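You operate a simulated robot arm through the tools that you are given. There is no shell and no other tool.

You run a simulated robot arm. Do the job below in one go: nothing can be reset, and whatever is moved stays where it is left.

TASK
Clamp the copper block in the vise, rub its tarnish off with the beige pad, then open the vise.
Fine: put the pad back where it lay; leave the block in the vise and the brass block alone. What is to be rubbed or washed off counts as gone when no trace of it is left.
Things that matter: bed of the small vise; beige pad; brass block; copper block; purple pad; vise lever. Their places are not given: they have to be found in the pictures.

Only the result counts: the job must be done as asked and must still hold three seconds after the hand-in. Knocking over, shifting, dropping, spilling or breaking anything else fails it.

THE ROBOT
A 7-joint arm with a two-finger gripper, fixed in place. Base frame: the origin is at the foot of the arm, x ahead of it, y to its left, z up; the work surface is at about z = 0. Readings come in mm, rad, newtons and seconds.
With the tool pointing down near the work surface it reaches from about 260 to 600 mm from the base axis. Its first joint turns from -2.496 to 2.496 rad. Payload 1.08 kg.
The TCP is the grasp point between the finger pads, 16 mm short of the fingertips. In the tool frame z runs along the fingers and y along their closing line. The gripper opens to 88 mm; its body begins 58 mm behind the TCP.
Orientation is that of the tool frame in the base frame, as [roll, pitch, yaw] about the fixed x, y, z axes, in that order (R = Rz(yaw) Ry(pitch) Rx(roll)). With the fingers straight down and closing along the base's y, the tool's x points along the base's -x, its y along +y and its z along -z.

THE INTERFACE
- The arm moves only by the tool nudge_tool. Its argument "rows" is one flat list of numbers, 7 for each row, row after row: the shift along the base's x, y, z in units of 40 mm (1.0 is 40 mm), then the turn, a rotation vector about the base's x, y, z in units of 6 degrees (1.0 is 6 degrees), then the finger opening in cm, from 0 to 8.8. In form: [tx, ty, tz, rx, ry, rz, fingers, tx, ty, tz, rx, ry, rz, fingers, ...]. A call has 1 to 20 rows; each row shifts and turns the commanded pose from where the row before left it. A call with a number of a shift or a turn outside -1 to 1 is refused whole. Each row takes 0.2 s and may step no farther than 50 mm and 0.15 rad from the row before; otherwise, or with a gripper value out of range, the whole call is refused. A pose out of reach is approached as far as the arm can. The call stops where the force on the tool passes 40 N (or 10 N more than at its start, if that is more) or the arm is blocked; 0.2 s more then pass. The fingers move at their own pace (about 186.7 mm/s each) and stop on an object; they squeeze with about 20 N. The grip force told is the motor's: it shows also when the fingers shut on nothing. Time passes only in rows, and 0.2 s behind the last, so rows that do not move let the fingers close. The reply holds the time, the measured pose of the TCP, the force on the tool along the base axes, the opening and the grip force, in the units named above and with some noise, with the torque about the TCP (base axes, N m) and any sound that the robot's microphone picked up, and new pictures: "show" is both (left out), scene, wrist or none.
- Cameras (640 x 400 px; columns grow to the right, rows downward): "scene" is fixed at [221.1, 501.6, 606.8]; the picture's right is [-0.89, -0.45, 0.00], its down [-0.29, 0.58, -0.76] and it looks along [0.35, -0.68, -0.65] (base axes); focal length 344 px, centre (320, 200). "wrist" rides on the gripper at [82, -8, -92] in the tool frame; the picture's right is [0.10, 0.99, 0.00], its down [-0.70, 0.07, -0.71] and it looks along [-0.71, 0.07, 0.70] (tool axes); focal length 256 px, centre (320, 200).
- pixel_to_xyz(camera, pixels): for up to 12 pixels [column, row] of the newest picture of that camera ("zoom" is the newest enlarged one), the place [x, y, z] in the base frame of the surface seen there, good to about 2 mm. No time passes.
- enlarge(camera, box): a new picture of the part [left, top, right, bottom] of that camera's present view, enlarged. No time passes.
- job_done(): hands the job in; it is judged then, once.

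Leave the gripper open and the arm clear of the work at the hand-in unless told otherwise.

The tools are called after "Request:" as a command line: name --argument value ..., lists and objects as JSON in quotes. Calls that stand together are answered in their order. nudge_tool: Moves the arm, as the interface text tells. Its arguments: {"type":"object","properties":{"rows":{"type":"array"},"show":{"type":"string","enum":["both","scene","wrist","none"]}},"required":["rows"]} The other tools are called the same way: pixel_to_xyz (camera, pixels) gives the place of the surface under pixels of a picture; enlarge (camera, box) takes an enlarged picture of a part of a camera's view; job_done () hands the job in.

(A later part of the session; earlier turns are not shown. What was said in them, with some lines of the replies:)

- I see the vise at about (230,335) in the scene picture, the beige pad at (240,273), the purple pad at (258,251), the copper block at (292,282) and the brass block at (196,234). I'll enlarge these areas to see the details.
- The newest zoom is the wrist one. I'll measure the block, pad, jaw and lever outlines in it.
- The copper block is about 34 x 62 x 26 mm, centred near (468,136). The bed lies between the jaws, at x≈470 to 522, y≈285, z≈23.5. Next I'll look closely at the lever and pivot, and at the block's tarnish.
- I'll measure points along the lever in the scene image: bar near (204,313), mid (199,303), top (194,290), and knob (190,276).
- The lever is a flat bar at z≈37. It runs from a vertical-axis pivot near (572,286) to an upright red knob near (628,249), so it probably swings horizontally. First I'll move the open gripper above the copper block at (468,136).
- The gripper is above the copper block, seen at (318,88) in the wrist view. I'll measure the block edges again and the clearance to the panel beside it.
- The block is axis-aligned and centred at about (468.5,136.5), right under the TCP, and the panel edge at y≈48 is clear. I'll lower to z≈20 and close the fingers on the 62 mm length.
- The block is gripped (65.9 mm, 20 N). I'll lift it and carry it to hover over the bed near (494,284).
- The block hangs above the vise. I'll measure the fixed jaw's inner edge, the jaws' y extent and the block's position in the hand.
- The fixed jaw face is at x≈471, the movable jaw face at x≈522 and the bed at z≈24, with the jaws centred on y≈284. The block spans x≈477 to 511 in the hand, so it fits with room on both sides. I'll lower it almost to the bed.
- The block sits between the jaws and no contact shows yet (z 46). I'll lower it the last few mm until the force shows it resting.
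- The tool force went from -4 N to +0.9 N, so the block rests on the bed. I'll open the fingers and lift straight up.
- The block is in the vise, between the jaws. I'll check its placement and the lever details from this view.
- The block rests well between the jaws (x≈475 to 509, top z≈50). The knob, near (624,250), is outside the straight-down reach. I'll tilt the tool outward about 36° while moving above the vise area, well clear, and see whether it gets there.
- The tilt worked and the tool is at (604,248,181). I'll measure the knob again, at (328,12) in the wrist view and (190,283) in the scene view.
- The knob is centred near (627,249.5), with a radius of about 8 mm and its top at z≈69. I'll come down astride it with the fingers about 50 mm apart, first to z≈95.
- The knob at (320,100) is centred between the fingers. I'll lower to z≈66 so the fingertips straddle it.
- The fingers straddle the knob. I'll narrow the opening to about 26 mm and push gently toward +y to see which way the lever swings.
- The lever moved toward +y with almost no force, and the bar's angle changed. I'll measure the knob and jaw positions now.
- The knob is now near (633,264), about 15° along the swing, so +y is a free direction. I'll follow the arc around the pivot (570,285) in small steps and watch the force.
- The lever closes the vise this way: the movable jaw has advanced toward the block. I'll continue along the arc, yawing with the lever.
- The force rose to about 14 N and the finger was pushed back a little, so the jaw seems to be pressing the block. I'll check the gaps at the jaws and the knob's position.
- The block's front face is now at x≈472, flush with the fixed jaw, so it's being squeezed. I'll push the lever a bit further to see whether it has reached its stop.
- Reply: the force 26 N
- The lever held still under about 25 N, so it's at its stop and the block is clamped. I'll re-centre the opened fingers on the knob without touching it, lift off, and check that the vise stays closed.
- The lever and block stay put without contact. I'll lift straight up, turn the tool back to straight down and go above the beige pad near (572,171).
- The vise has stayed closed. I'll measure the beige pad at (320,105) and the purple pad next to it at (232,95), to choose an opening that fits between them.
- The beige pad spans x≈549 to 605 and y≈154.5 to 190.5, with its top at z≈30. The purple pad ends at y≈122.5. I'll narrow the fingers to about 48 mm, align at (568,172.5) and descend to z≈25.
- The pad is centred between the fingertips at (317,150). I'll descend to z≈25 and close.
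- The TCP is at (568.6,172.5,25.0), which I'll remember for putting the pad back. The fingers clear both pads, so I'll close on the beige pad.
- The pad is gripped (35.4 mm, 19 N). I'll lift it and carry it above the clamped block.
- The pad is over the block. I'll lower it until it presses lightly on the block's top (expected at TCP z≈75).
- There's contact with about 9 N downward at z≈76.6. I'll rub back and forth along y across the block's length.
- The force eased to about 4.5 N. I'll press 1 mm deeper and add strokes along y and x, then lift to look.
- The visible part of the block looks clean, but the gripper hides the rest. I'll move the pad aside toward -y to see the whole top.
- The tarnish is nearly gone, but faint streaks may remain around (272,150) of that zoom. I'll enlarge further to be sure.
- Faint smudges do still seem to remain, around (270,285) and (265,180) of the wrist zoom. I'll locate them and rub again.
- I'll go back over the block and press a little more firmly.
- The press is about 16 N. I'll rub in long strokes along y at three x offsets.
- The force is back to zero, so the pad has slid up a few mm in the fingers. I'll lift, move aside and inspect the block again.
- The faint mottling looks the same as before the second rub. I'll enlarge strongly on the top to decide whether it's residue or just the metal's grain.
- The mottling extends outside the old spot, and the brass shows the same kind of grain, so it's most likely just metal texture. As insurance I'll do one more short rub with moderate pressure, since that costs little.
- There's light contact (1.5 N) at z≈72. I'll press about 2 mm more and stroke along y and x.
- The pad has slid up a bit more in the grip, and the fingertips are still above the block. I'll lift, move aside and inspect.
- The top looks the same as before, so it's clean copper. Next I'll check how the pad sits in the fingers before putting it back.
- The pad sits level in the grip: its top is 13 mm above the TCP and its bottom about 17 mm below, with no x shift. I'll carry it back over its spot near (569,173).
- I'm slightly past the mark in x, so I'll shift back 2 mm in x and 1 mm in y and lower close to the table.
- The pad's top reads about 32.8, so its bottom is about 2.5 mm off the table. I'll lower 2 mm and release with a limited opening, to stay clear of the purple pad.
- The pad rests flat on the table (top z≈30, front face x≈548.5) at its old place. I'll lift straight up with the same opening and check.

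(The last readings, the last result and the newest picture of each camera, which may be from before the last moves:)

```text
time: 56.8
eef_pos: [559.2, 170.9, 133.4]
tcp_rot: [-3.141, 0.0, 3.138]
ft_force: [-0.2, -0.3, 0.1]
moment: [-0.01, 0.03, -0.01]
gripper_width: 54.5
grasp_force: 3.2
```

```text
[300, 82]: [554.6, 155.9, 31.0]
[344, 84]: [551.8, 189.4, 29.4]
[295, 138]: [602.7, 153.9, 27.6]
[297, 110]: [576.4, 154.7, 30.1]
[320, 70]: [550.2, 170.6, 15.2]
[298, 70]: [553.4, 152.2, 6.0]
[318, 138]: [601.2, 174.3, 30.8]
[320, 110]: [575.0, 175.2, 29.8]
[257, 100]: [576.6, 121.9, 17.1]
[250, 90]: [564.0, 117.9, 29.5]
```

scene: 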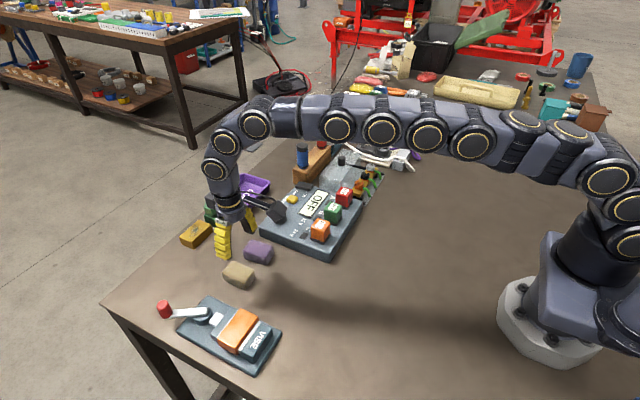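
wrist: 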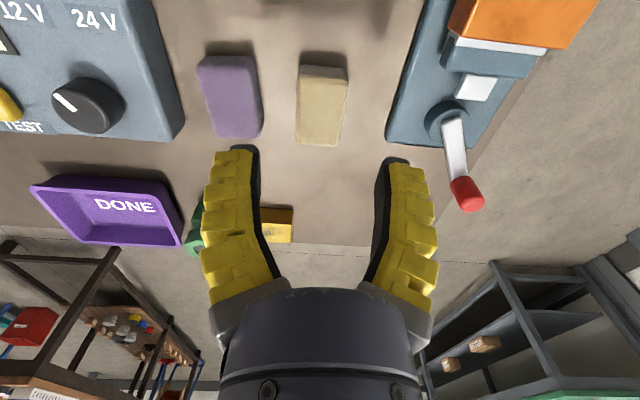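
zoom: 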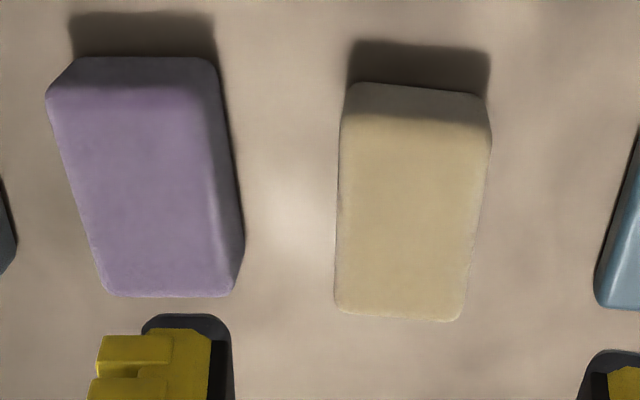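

The beige pad is back within about 2 mm of its old place, and the purple pad is untouched. To open the vise, I'll tilt and yaw the tool again and go above the knob, now near (627,316).

Request:
nudge_tool --rows '[0.2, 0.4, 0.2, 0, -1, 0, 5.5, 0.2, 0.4, 0.1, 0, -1, 0, 5.5, 0.2, 0.4, 0.1, 0, -1, 0, 5.5, 0.2, 0.4, 0.1, 0, -1, 0, 5.5, 0.2, 0.4, 0.1, 0, -1, 0, 5.5, 0.2, 0.4, 0, 0, -1, 0, 5.5, 0.1, 0.245, 0, 0, 0, 1, 5.5, 0.1, 0.245, 0, 0, 0, 1, 5.5, 0.1, 0.245, 0, 0, 0, 1, 5.5, 0.1, 0.245, 0, 0, 0, 1, 5.5, 0.1, 0.245, 0, 0, 0, 1, 5.5, 0, 0, 0, 0, 0, 0, 5.5]'

Request:
pixel_to_xyz --camera "scene" --pixels '[[163, 305], [163, 310], [159, 308], [167, 308], [180, 311]]'

```text
time: 59.4
eef_pos: [629.8, 315.6, 157.7]
tcp_rot: [3.141, 0.628, -2.619]
ft_force: [0.4, 0.5, 0.2]
moment: [0.01, -0.01, -0.04]
gripper_width: 59.0
grasp_force: 2.9
```

scene: 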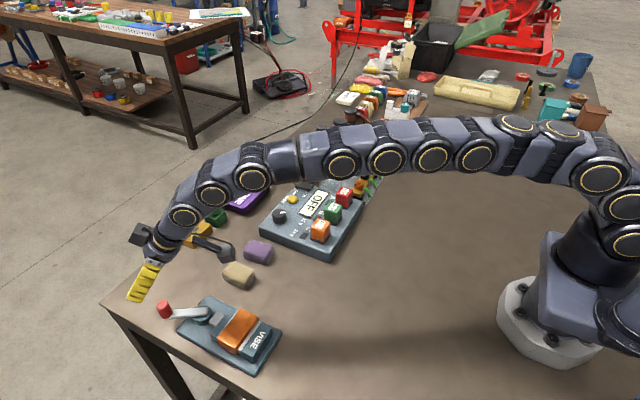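
wrist: 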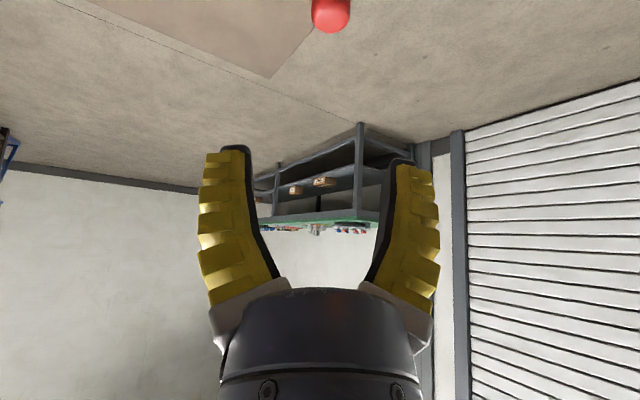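

```text
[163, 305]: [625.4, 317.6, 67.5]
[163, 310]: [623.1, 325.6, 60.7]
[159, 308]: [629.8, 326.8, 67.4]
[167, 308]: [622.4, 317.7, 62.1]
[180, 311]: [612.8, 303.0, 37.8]
```

The knob is at about (625,318), centred between the fingers. I'll lower astride it to z≈67.

Request:
nudge_tool --rows '[-0.07, 0.06, -0.7, 0, 0, 0, 5.5, 0, 0, -0.7, 0, 0, 0, 5.5, 0, 0, -0.5, 0, 0, 0, 5.5, 0, 0, -0.35, 0, 0, 0, 5.5, 0, 0, 0, 0, 0, 0, 5.5]'

```text
time: 60.6
eef_pos: [626.6, 317.8, 68.0]
tcp_rot: [-3.14, 0.628, -2.618]
ft_force: [-0.7, -0.5, -0.3]
moment: [0.0, 0.01, 0.01]
gripper_width: 59.1
grasp_force: 3.3
```

scene: 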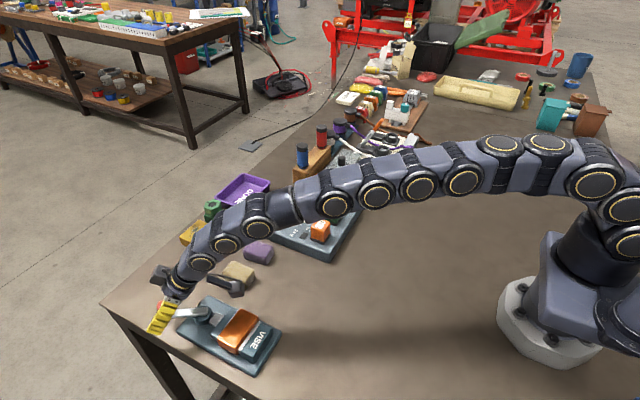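
wrist: 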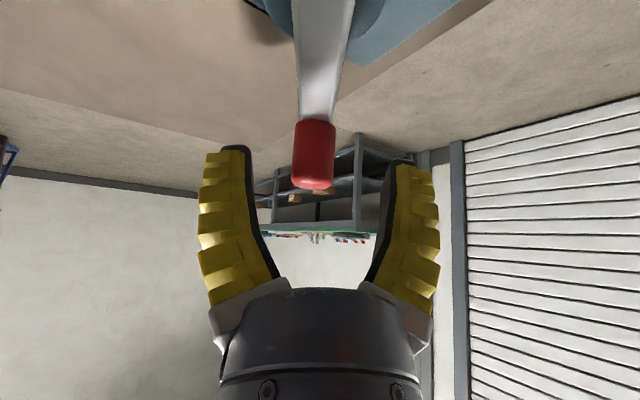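

The knob sits centrally between the fingers. I'll narrow the opening and pull the lever back along its arc toward -y, yawing back with it.

Request:
nudge_tool --rows '[0, 0, 0, 0, 0, 0, 2.6, 0, 0, 0, 0, 0, 0, 2.6, 0.09, -0.21, 0, 0, 0, -0.5, 2.6, 0.06, -0.22, 0, 0, 0, -1, 2.6, 0.03, -0.23, 0, 0, 0, -1, 2.6, -0.005, -0.23, 0, 0, 0, -1, 2.6]'

Request:
enlarge --camera "scene" --box '[150, 240, 290, 380]'

```text
time: 62.0
eef_pos: [631.2, 283.8, 67.8]
tcp_rot: [-3.141, 0.627, -2.988]
ft_force: [0.4, 0.1, 0.1]
moment: [-0.01, -0.01, -0.01]
gripper_width: 30.9
grasp_force: 4.1
```

scene: 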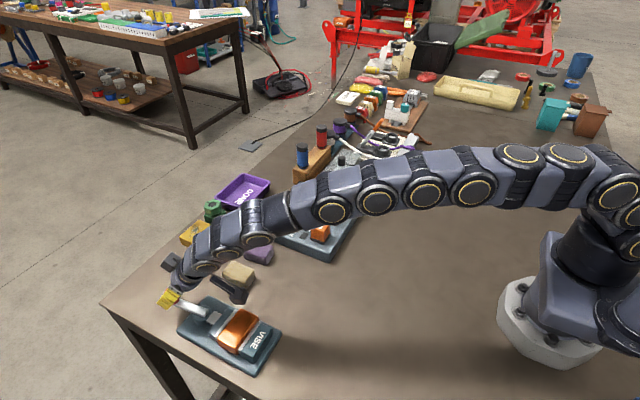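
wrist: 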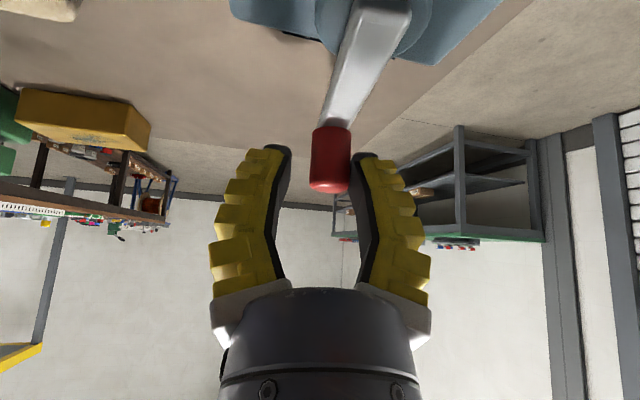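

```text
2.86 times, centred on (220, 310) of scene
```

zoom: 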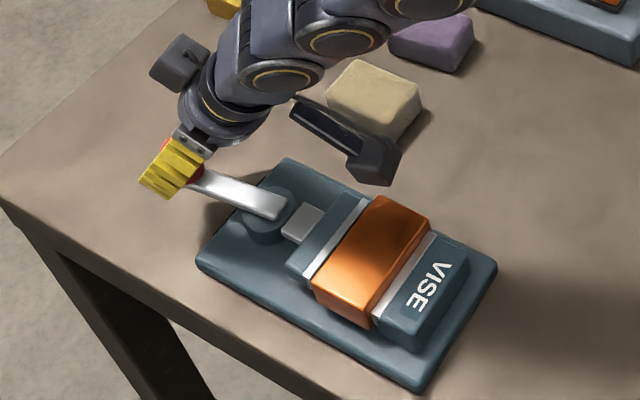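

The lever swings back freely and the jaw is retreating. I'll continue the arc toward its original position.

Request:
nudge_tool --rows '[0, -0.23, 0, 0, 0, -0.8, 2.6, -0.035, -0.225, 0, 0, 0, -0.8, 2.6, -0.06, -0.22, 0, 0, 0, -0.8, 2.6, -0.08, -0.18, 0, 0, 0, -0.8, 2.6]'

Request:
enlarge --camera "scene" --box '[150, 240, 290, 380]'

Request:
pixel_to_xyz --camera "wrist" --pixels '[[330, 185], [330, 150], [345, 110]]'

```text
time: 63.0
eef_pos: [626.9, 247.4, 68.5]
tcp_rot: [3.141, 0.63, 2.962]
ft_force: [-0.1, -0.6, 0.5]
moment: [-0.03, 0.01, 0.0]
gripper_width: 30.7
grasp_force: 3.3
```

scene: 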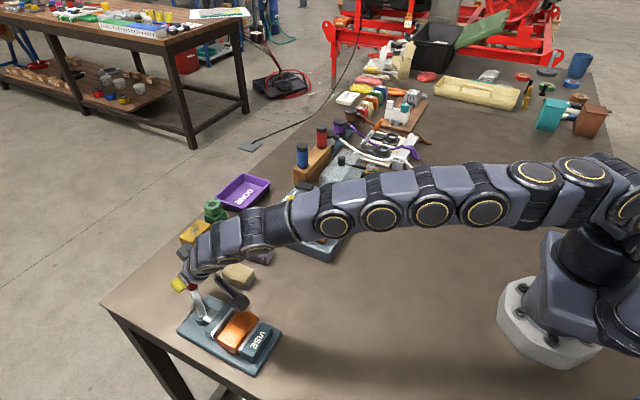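
wrist: 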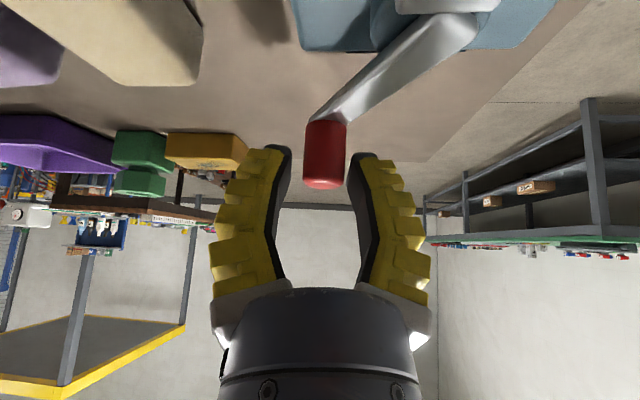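

```text
2.86 times, centred on (220, 310) of scene
```

zoom: 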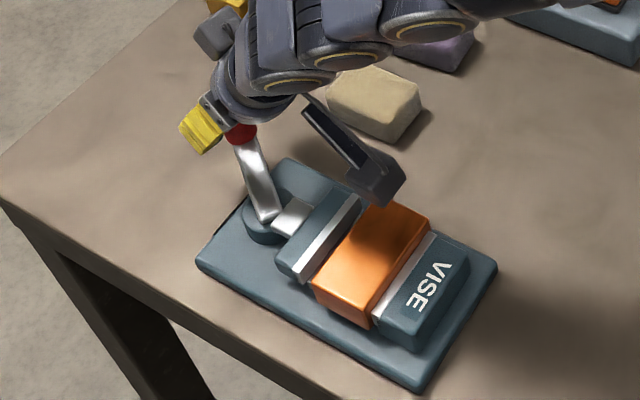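

```text
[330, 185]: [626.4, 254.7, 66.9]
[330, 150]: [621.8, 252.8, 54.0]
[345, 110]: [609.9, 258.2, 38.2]
```

The knob is nearly back at its start (originally y≈249.5) and the jaw is open. I'll push a few mm more until it meets its open stop.

Request:
nudge_tool --rows '[-0.06, -0.1, 0, 0, 0, 0, 2.6, -0.06, -0.1, 0, 0, 0, 0, 2.6, -0.03, -0.05, 0, 0, 0, 0, 2.6]'

Request:
pixel_to_xyz --camera "wrist" --pixels '[[330, 185], [330, 150], [345, 110]]'

Request:
enlarge --camera "scene" --box '[150, 240, 290, 380]'

```text
time: 63.8
eef_pos: [620.8, 240.7, 68.1]
tcp_rot: [3.136, 0.632, 2.964]
ft_force: [3.5, 8.6, 2.3]
moment: [0.01, -0.01, 0.03]
gripper_width: 35.9
grasp_force: 8.3
```

scene: 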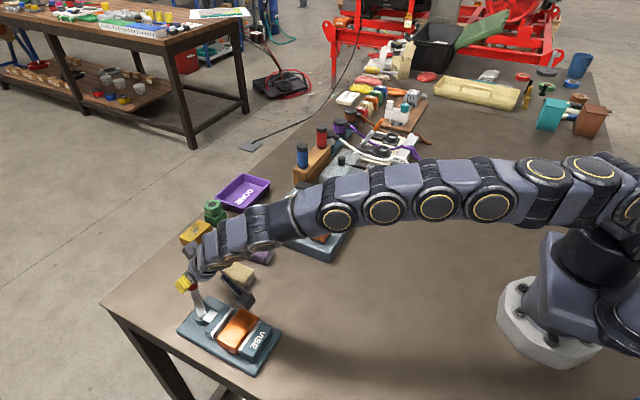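
wrist: 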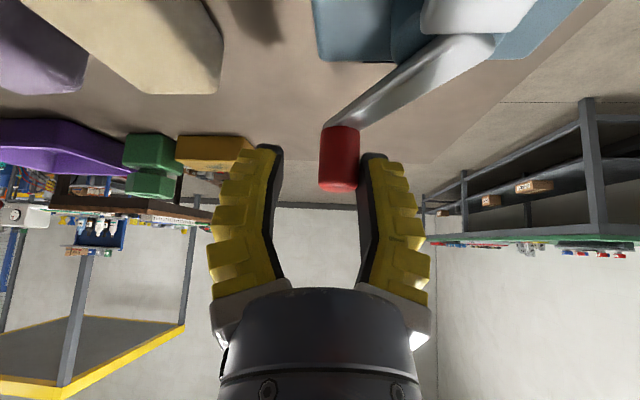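

```text
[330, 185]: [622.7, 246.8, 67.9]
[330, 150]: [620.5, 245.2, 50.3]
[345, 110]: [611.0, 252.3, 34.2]
```

```text
2.86 times, centred on (220, 310) of scene
```

zoom: 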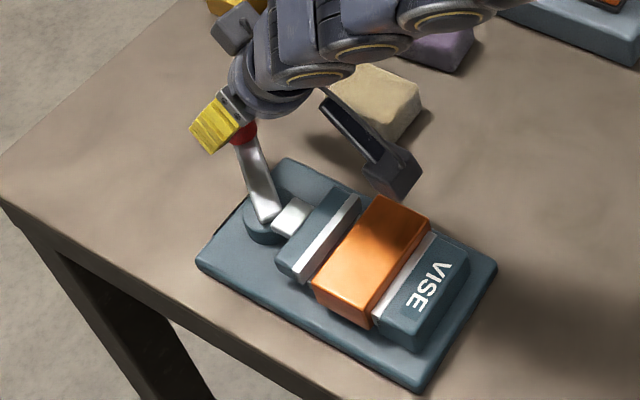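

The lever is at its open stop (about 9 N, with the finger pushed back). I'll centre on the knob, open the fingers and lift clear.

Request:
nudge_tool --rows '[0.08, 0.14, 0, 0, 0, 0, 4.0, 0.05, 0.06, 0, 0, 0, 0, 5.0, 0, 0, 0, 0, 0, 0, 5.0]'

```text
time: 64.6
eef_pos: [625.3, 245.5, 68.3]
tcp_rot: [-3.141, 0.63, 2.962]
ft_force: [0.6, 0.0, 0.3]
moment: [-0.02, -0.02, 0.0]
gripper_width: 54.1
grasp_force: 3.4
```

scene: 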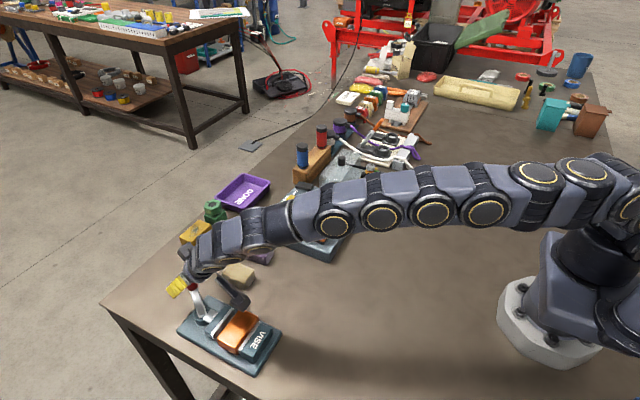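
wrist: 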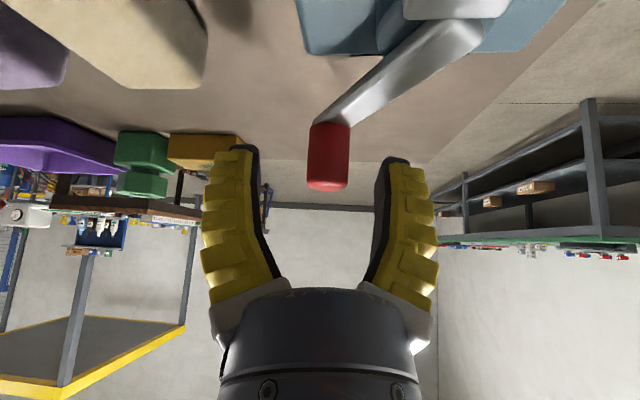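

The fingers clear the knob on both sides. I'll lift straight up, turn the tool back to vertical and retreat above the work with the gripper open.

Request:
nudge_tool --rows '[0, 0, 0.6, 0, 0, 0, 5.0, 0, 0, 0.9, 0, 0, 0, 5.0, 0, 0, 0.9, 0, 0, 0.85, 5.0, -0.5, -0.1, 0.5, 0, 0, 0.85, 6.0, -0.8, -0.2, 0.4, 0, 1, 0, 8.8, -0.8, -0.2, 0.4, 0, 1, 0, 8.8, -0.8, -0.2, 0.4, 0, 1, 0, 8.8, -0.8, -0.2, 0.4, 0, 1, 0, 8.8, -0.8, -0.2, 0.3, 0, 1, 0, 8.8, -0.8, -0.2, 0.2, 0, 1, 0, 8.8, 0, 0, 0, 0, 0, 0, 8.8]'

Request:
enlarge --camera "scene" --box '[150, 220, 300, 380]'

Request:
enlarge --camera "scene" --box '[222, 304, 262, 344]'

```text
time: 67.0
eef_pos: [413.6, 196.4, 267.6]
tcp_rot: [3.14, -0.002, 3.141]
ft_force: [0.2, 0.4, -0.4]
moment: [0.01, 0.01, -0.03]
gripper_width: 87.9
grasp_force: 0.0
```

scene: 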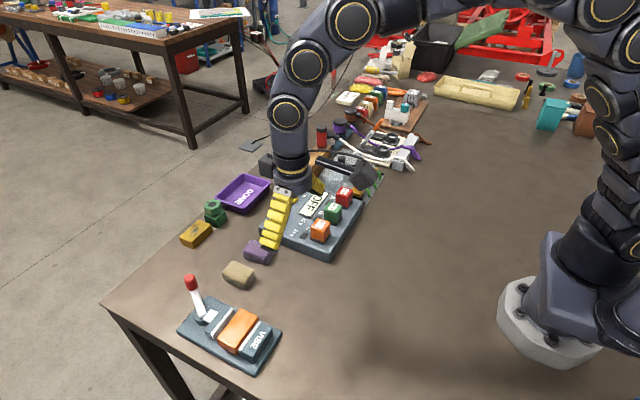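
wrist: 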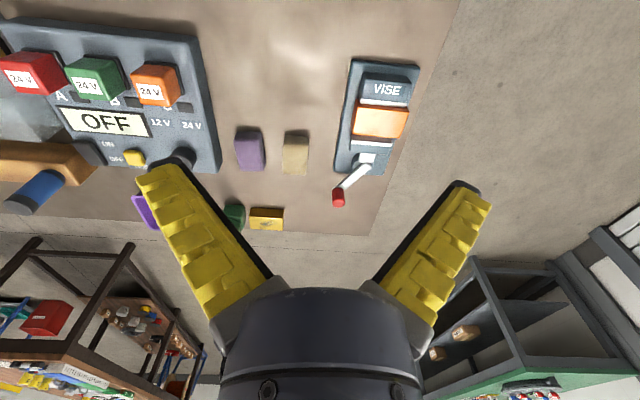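

```text
2.50 times, centred on (225, 300) of scene
```

zoom: 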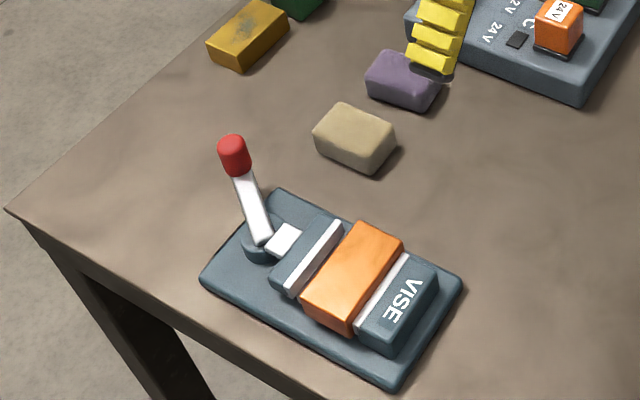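

```text
10.00 times, centred on (242, 324) of scene
```

zoom: 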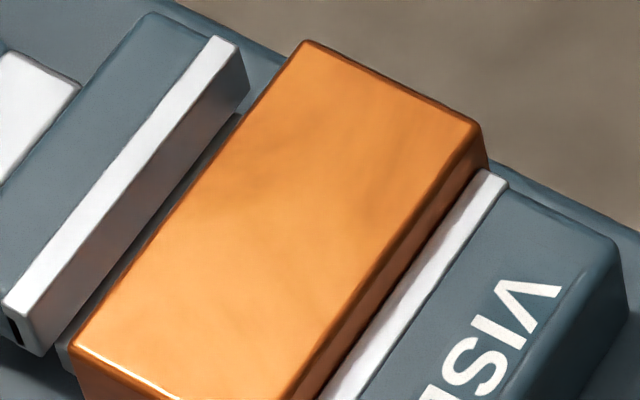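

The vise is open, the block lies in it, and the pad is back in place. One last check of the block's top from the wrist camera, and of the brass block.

Request:
enlarge --camera "wrist" --box '[345, 85, 420, 150]'

Request:
enlarge --camera "wrist" --box '[220, 110, 340, 240]'

Request:
pixel_to_xyz --camera "scene" --pixels '[[240, 270], [258, 248], [196, 231], [190, 277], [241, 325]]'

```text
6.15 times, centred on (382, 118) of wrist
```

zoom: 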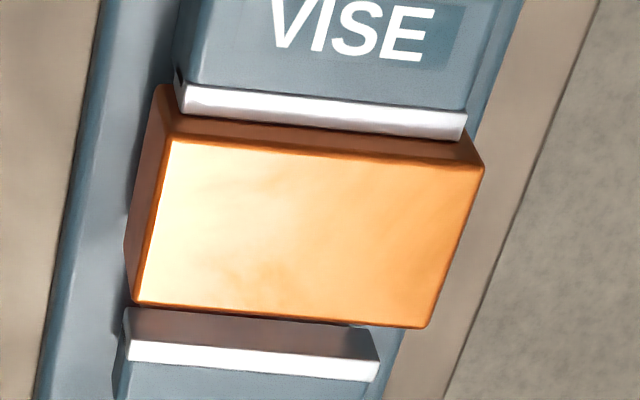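

```text
3.08 times, centred on (280, 175) of wrist
```

zoom: 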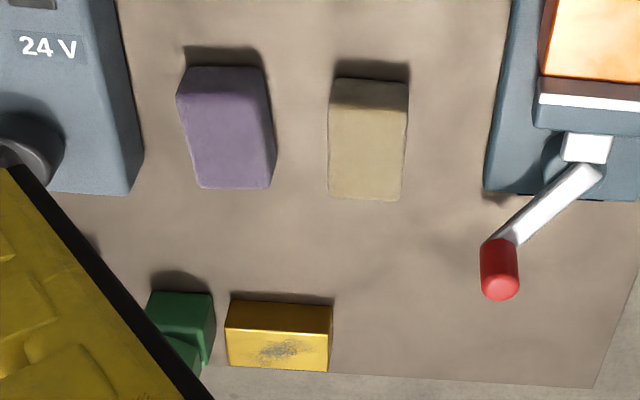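

```text
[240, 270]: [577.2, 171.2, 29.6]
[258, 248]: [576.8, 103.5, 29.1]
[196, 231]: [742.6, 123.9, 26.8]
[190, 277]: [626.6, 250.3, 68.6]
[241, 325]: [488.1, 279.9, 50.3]
```

The copper block's top is clean and shiny and lies in the opened vise, with the lever back at its start. The beige pad is at its place, and the purple pad and brass block are untouched. The gripper is open and clear, so I'm handing in.

Request:
job_done

```text
The job is handed in.
```

I clamped the copper block in the vise, rubbed its tarnish off with the beige pad and opened the vise again. The job is handed in, but no verdict has come back yet.

- **Block:** it lies in the open vise, against the fixed jaw. A faint mottling is still visible on its top. Two further rubs left it unchanged, and the brass block shows similar grain, so I took it for the metal's texture and not leftover tarnish.
- **Beige pad:** it is back flat on the table, within about 2–3 mm of where it lay.
- **Vise lever:** it is back at its open stop, where it started.
- **Everything else:** the purple pad and brass block were not touched. The gripper is open and clear of the work.
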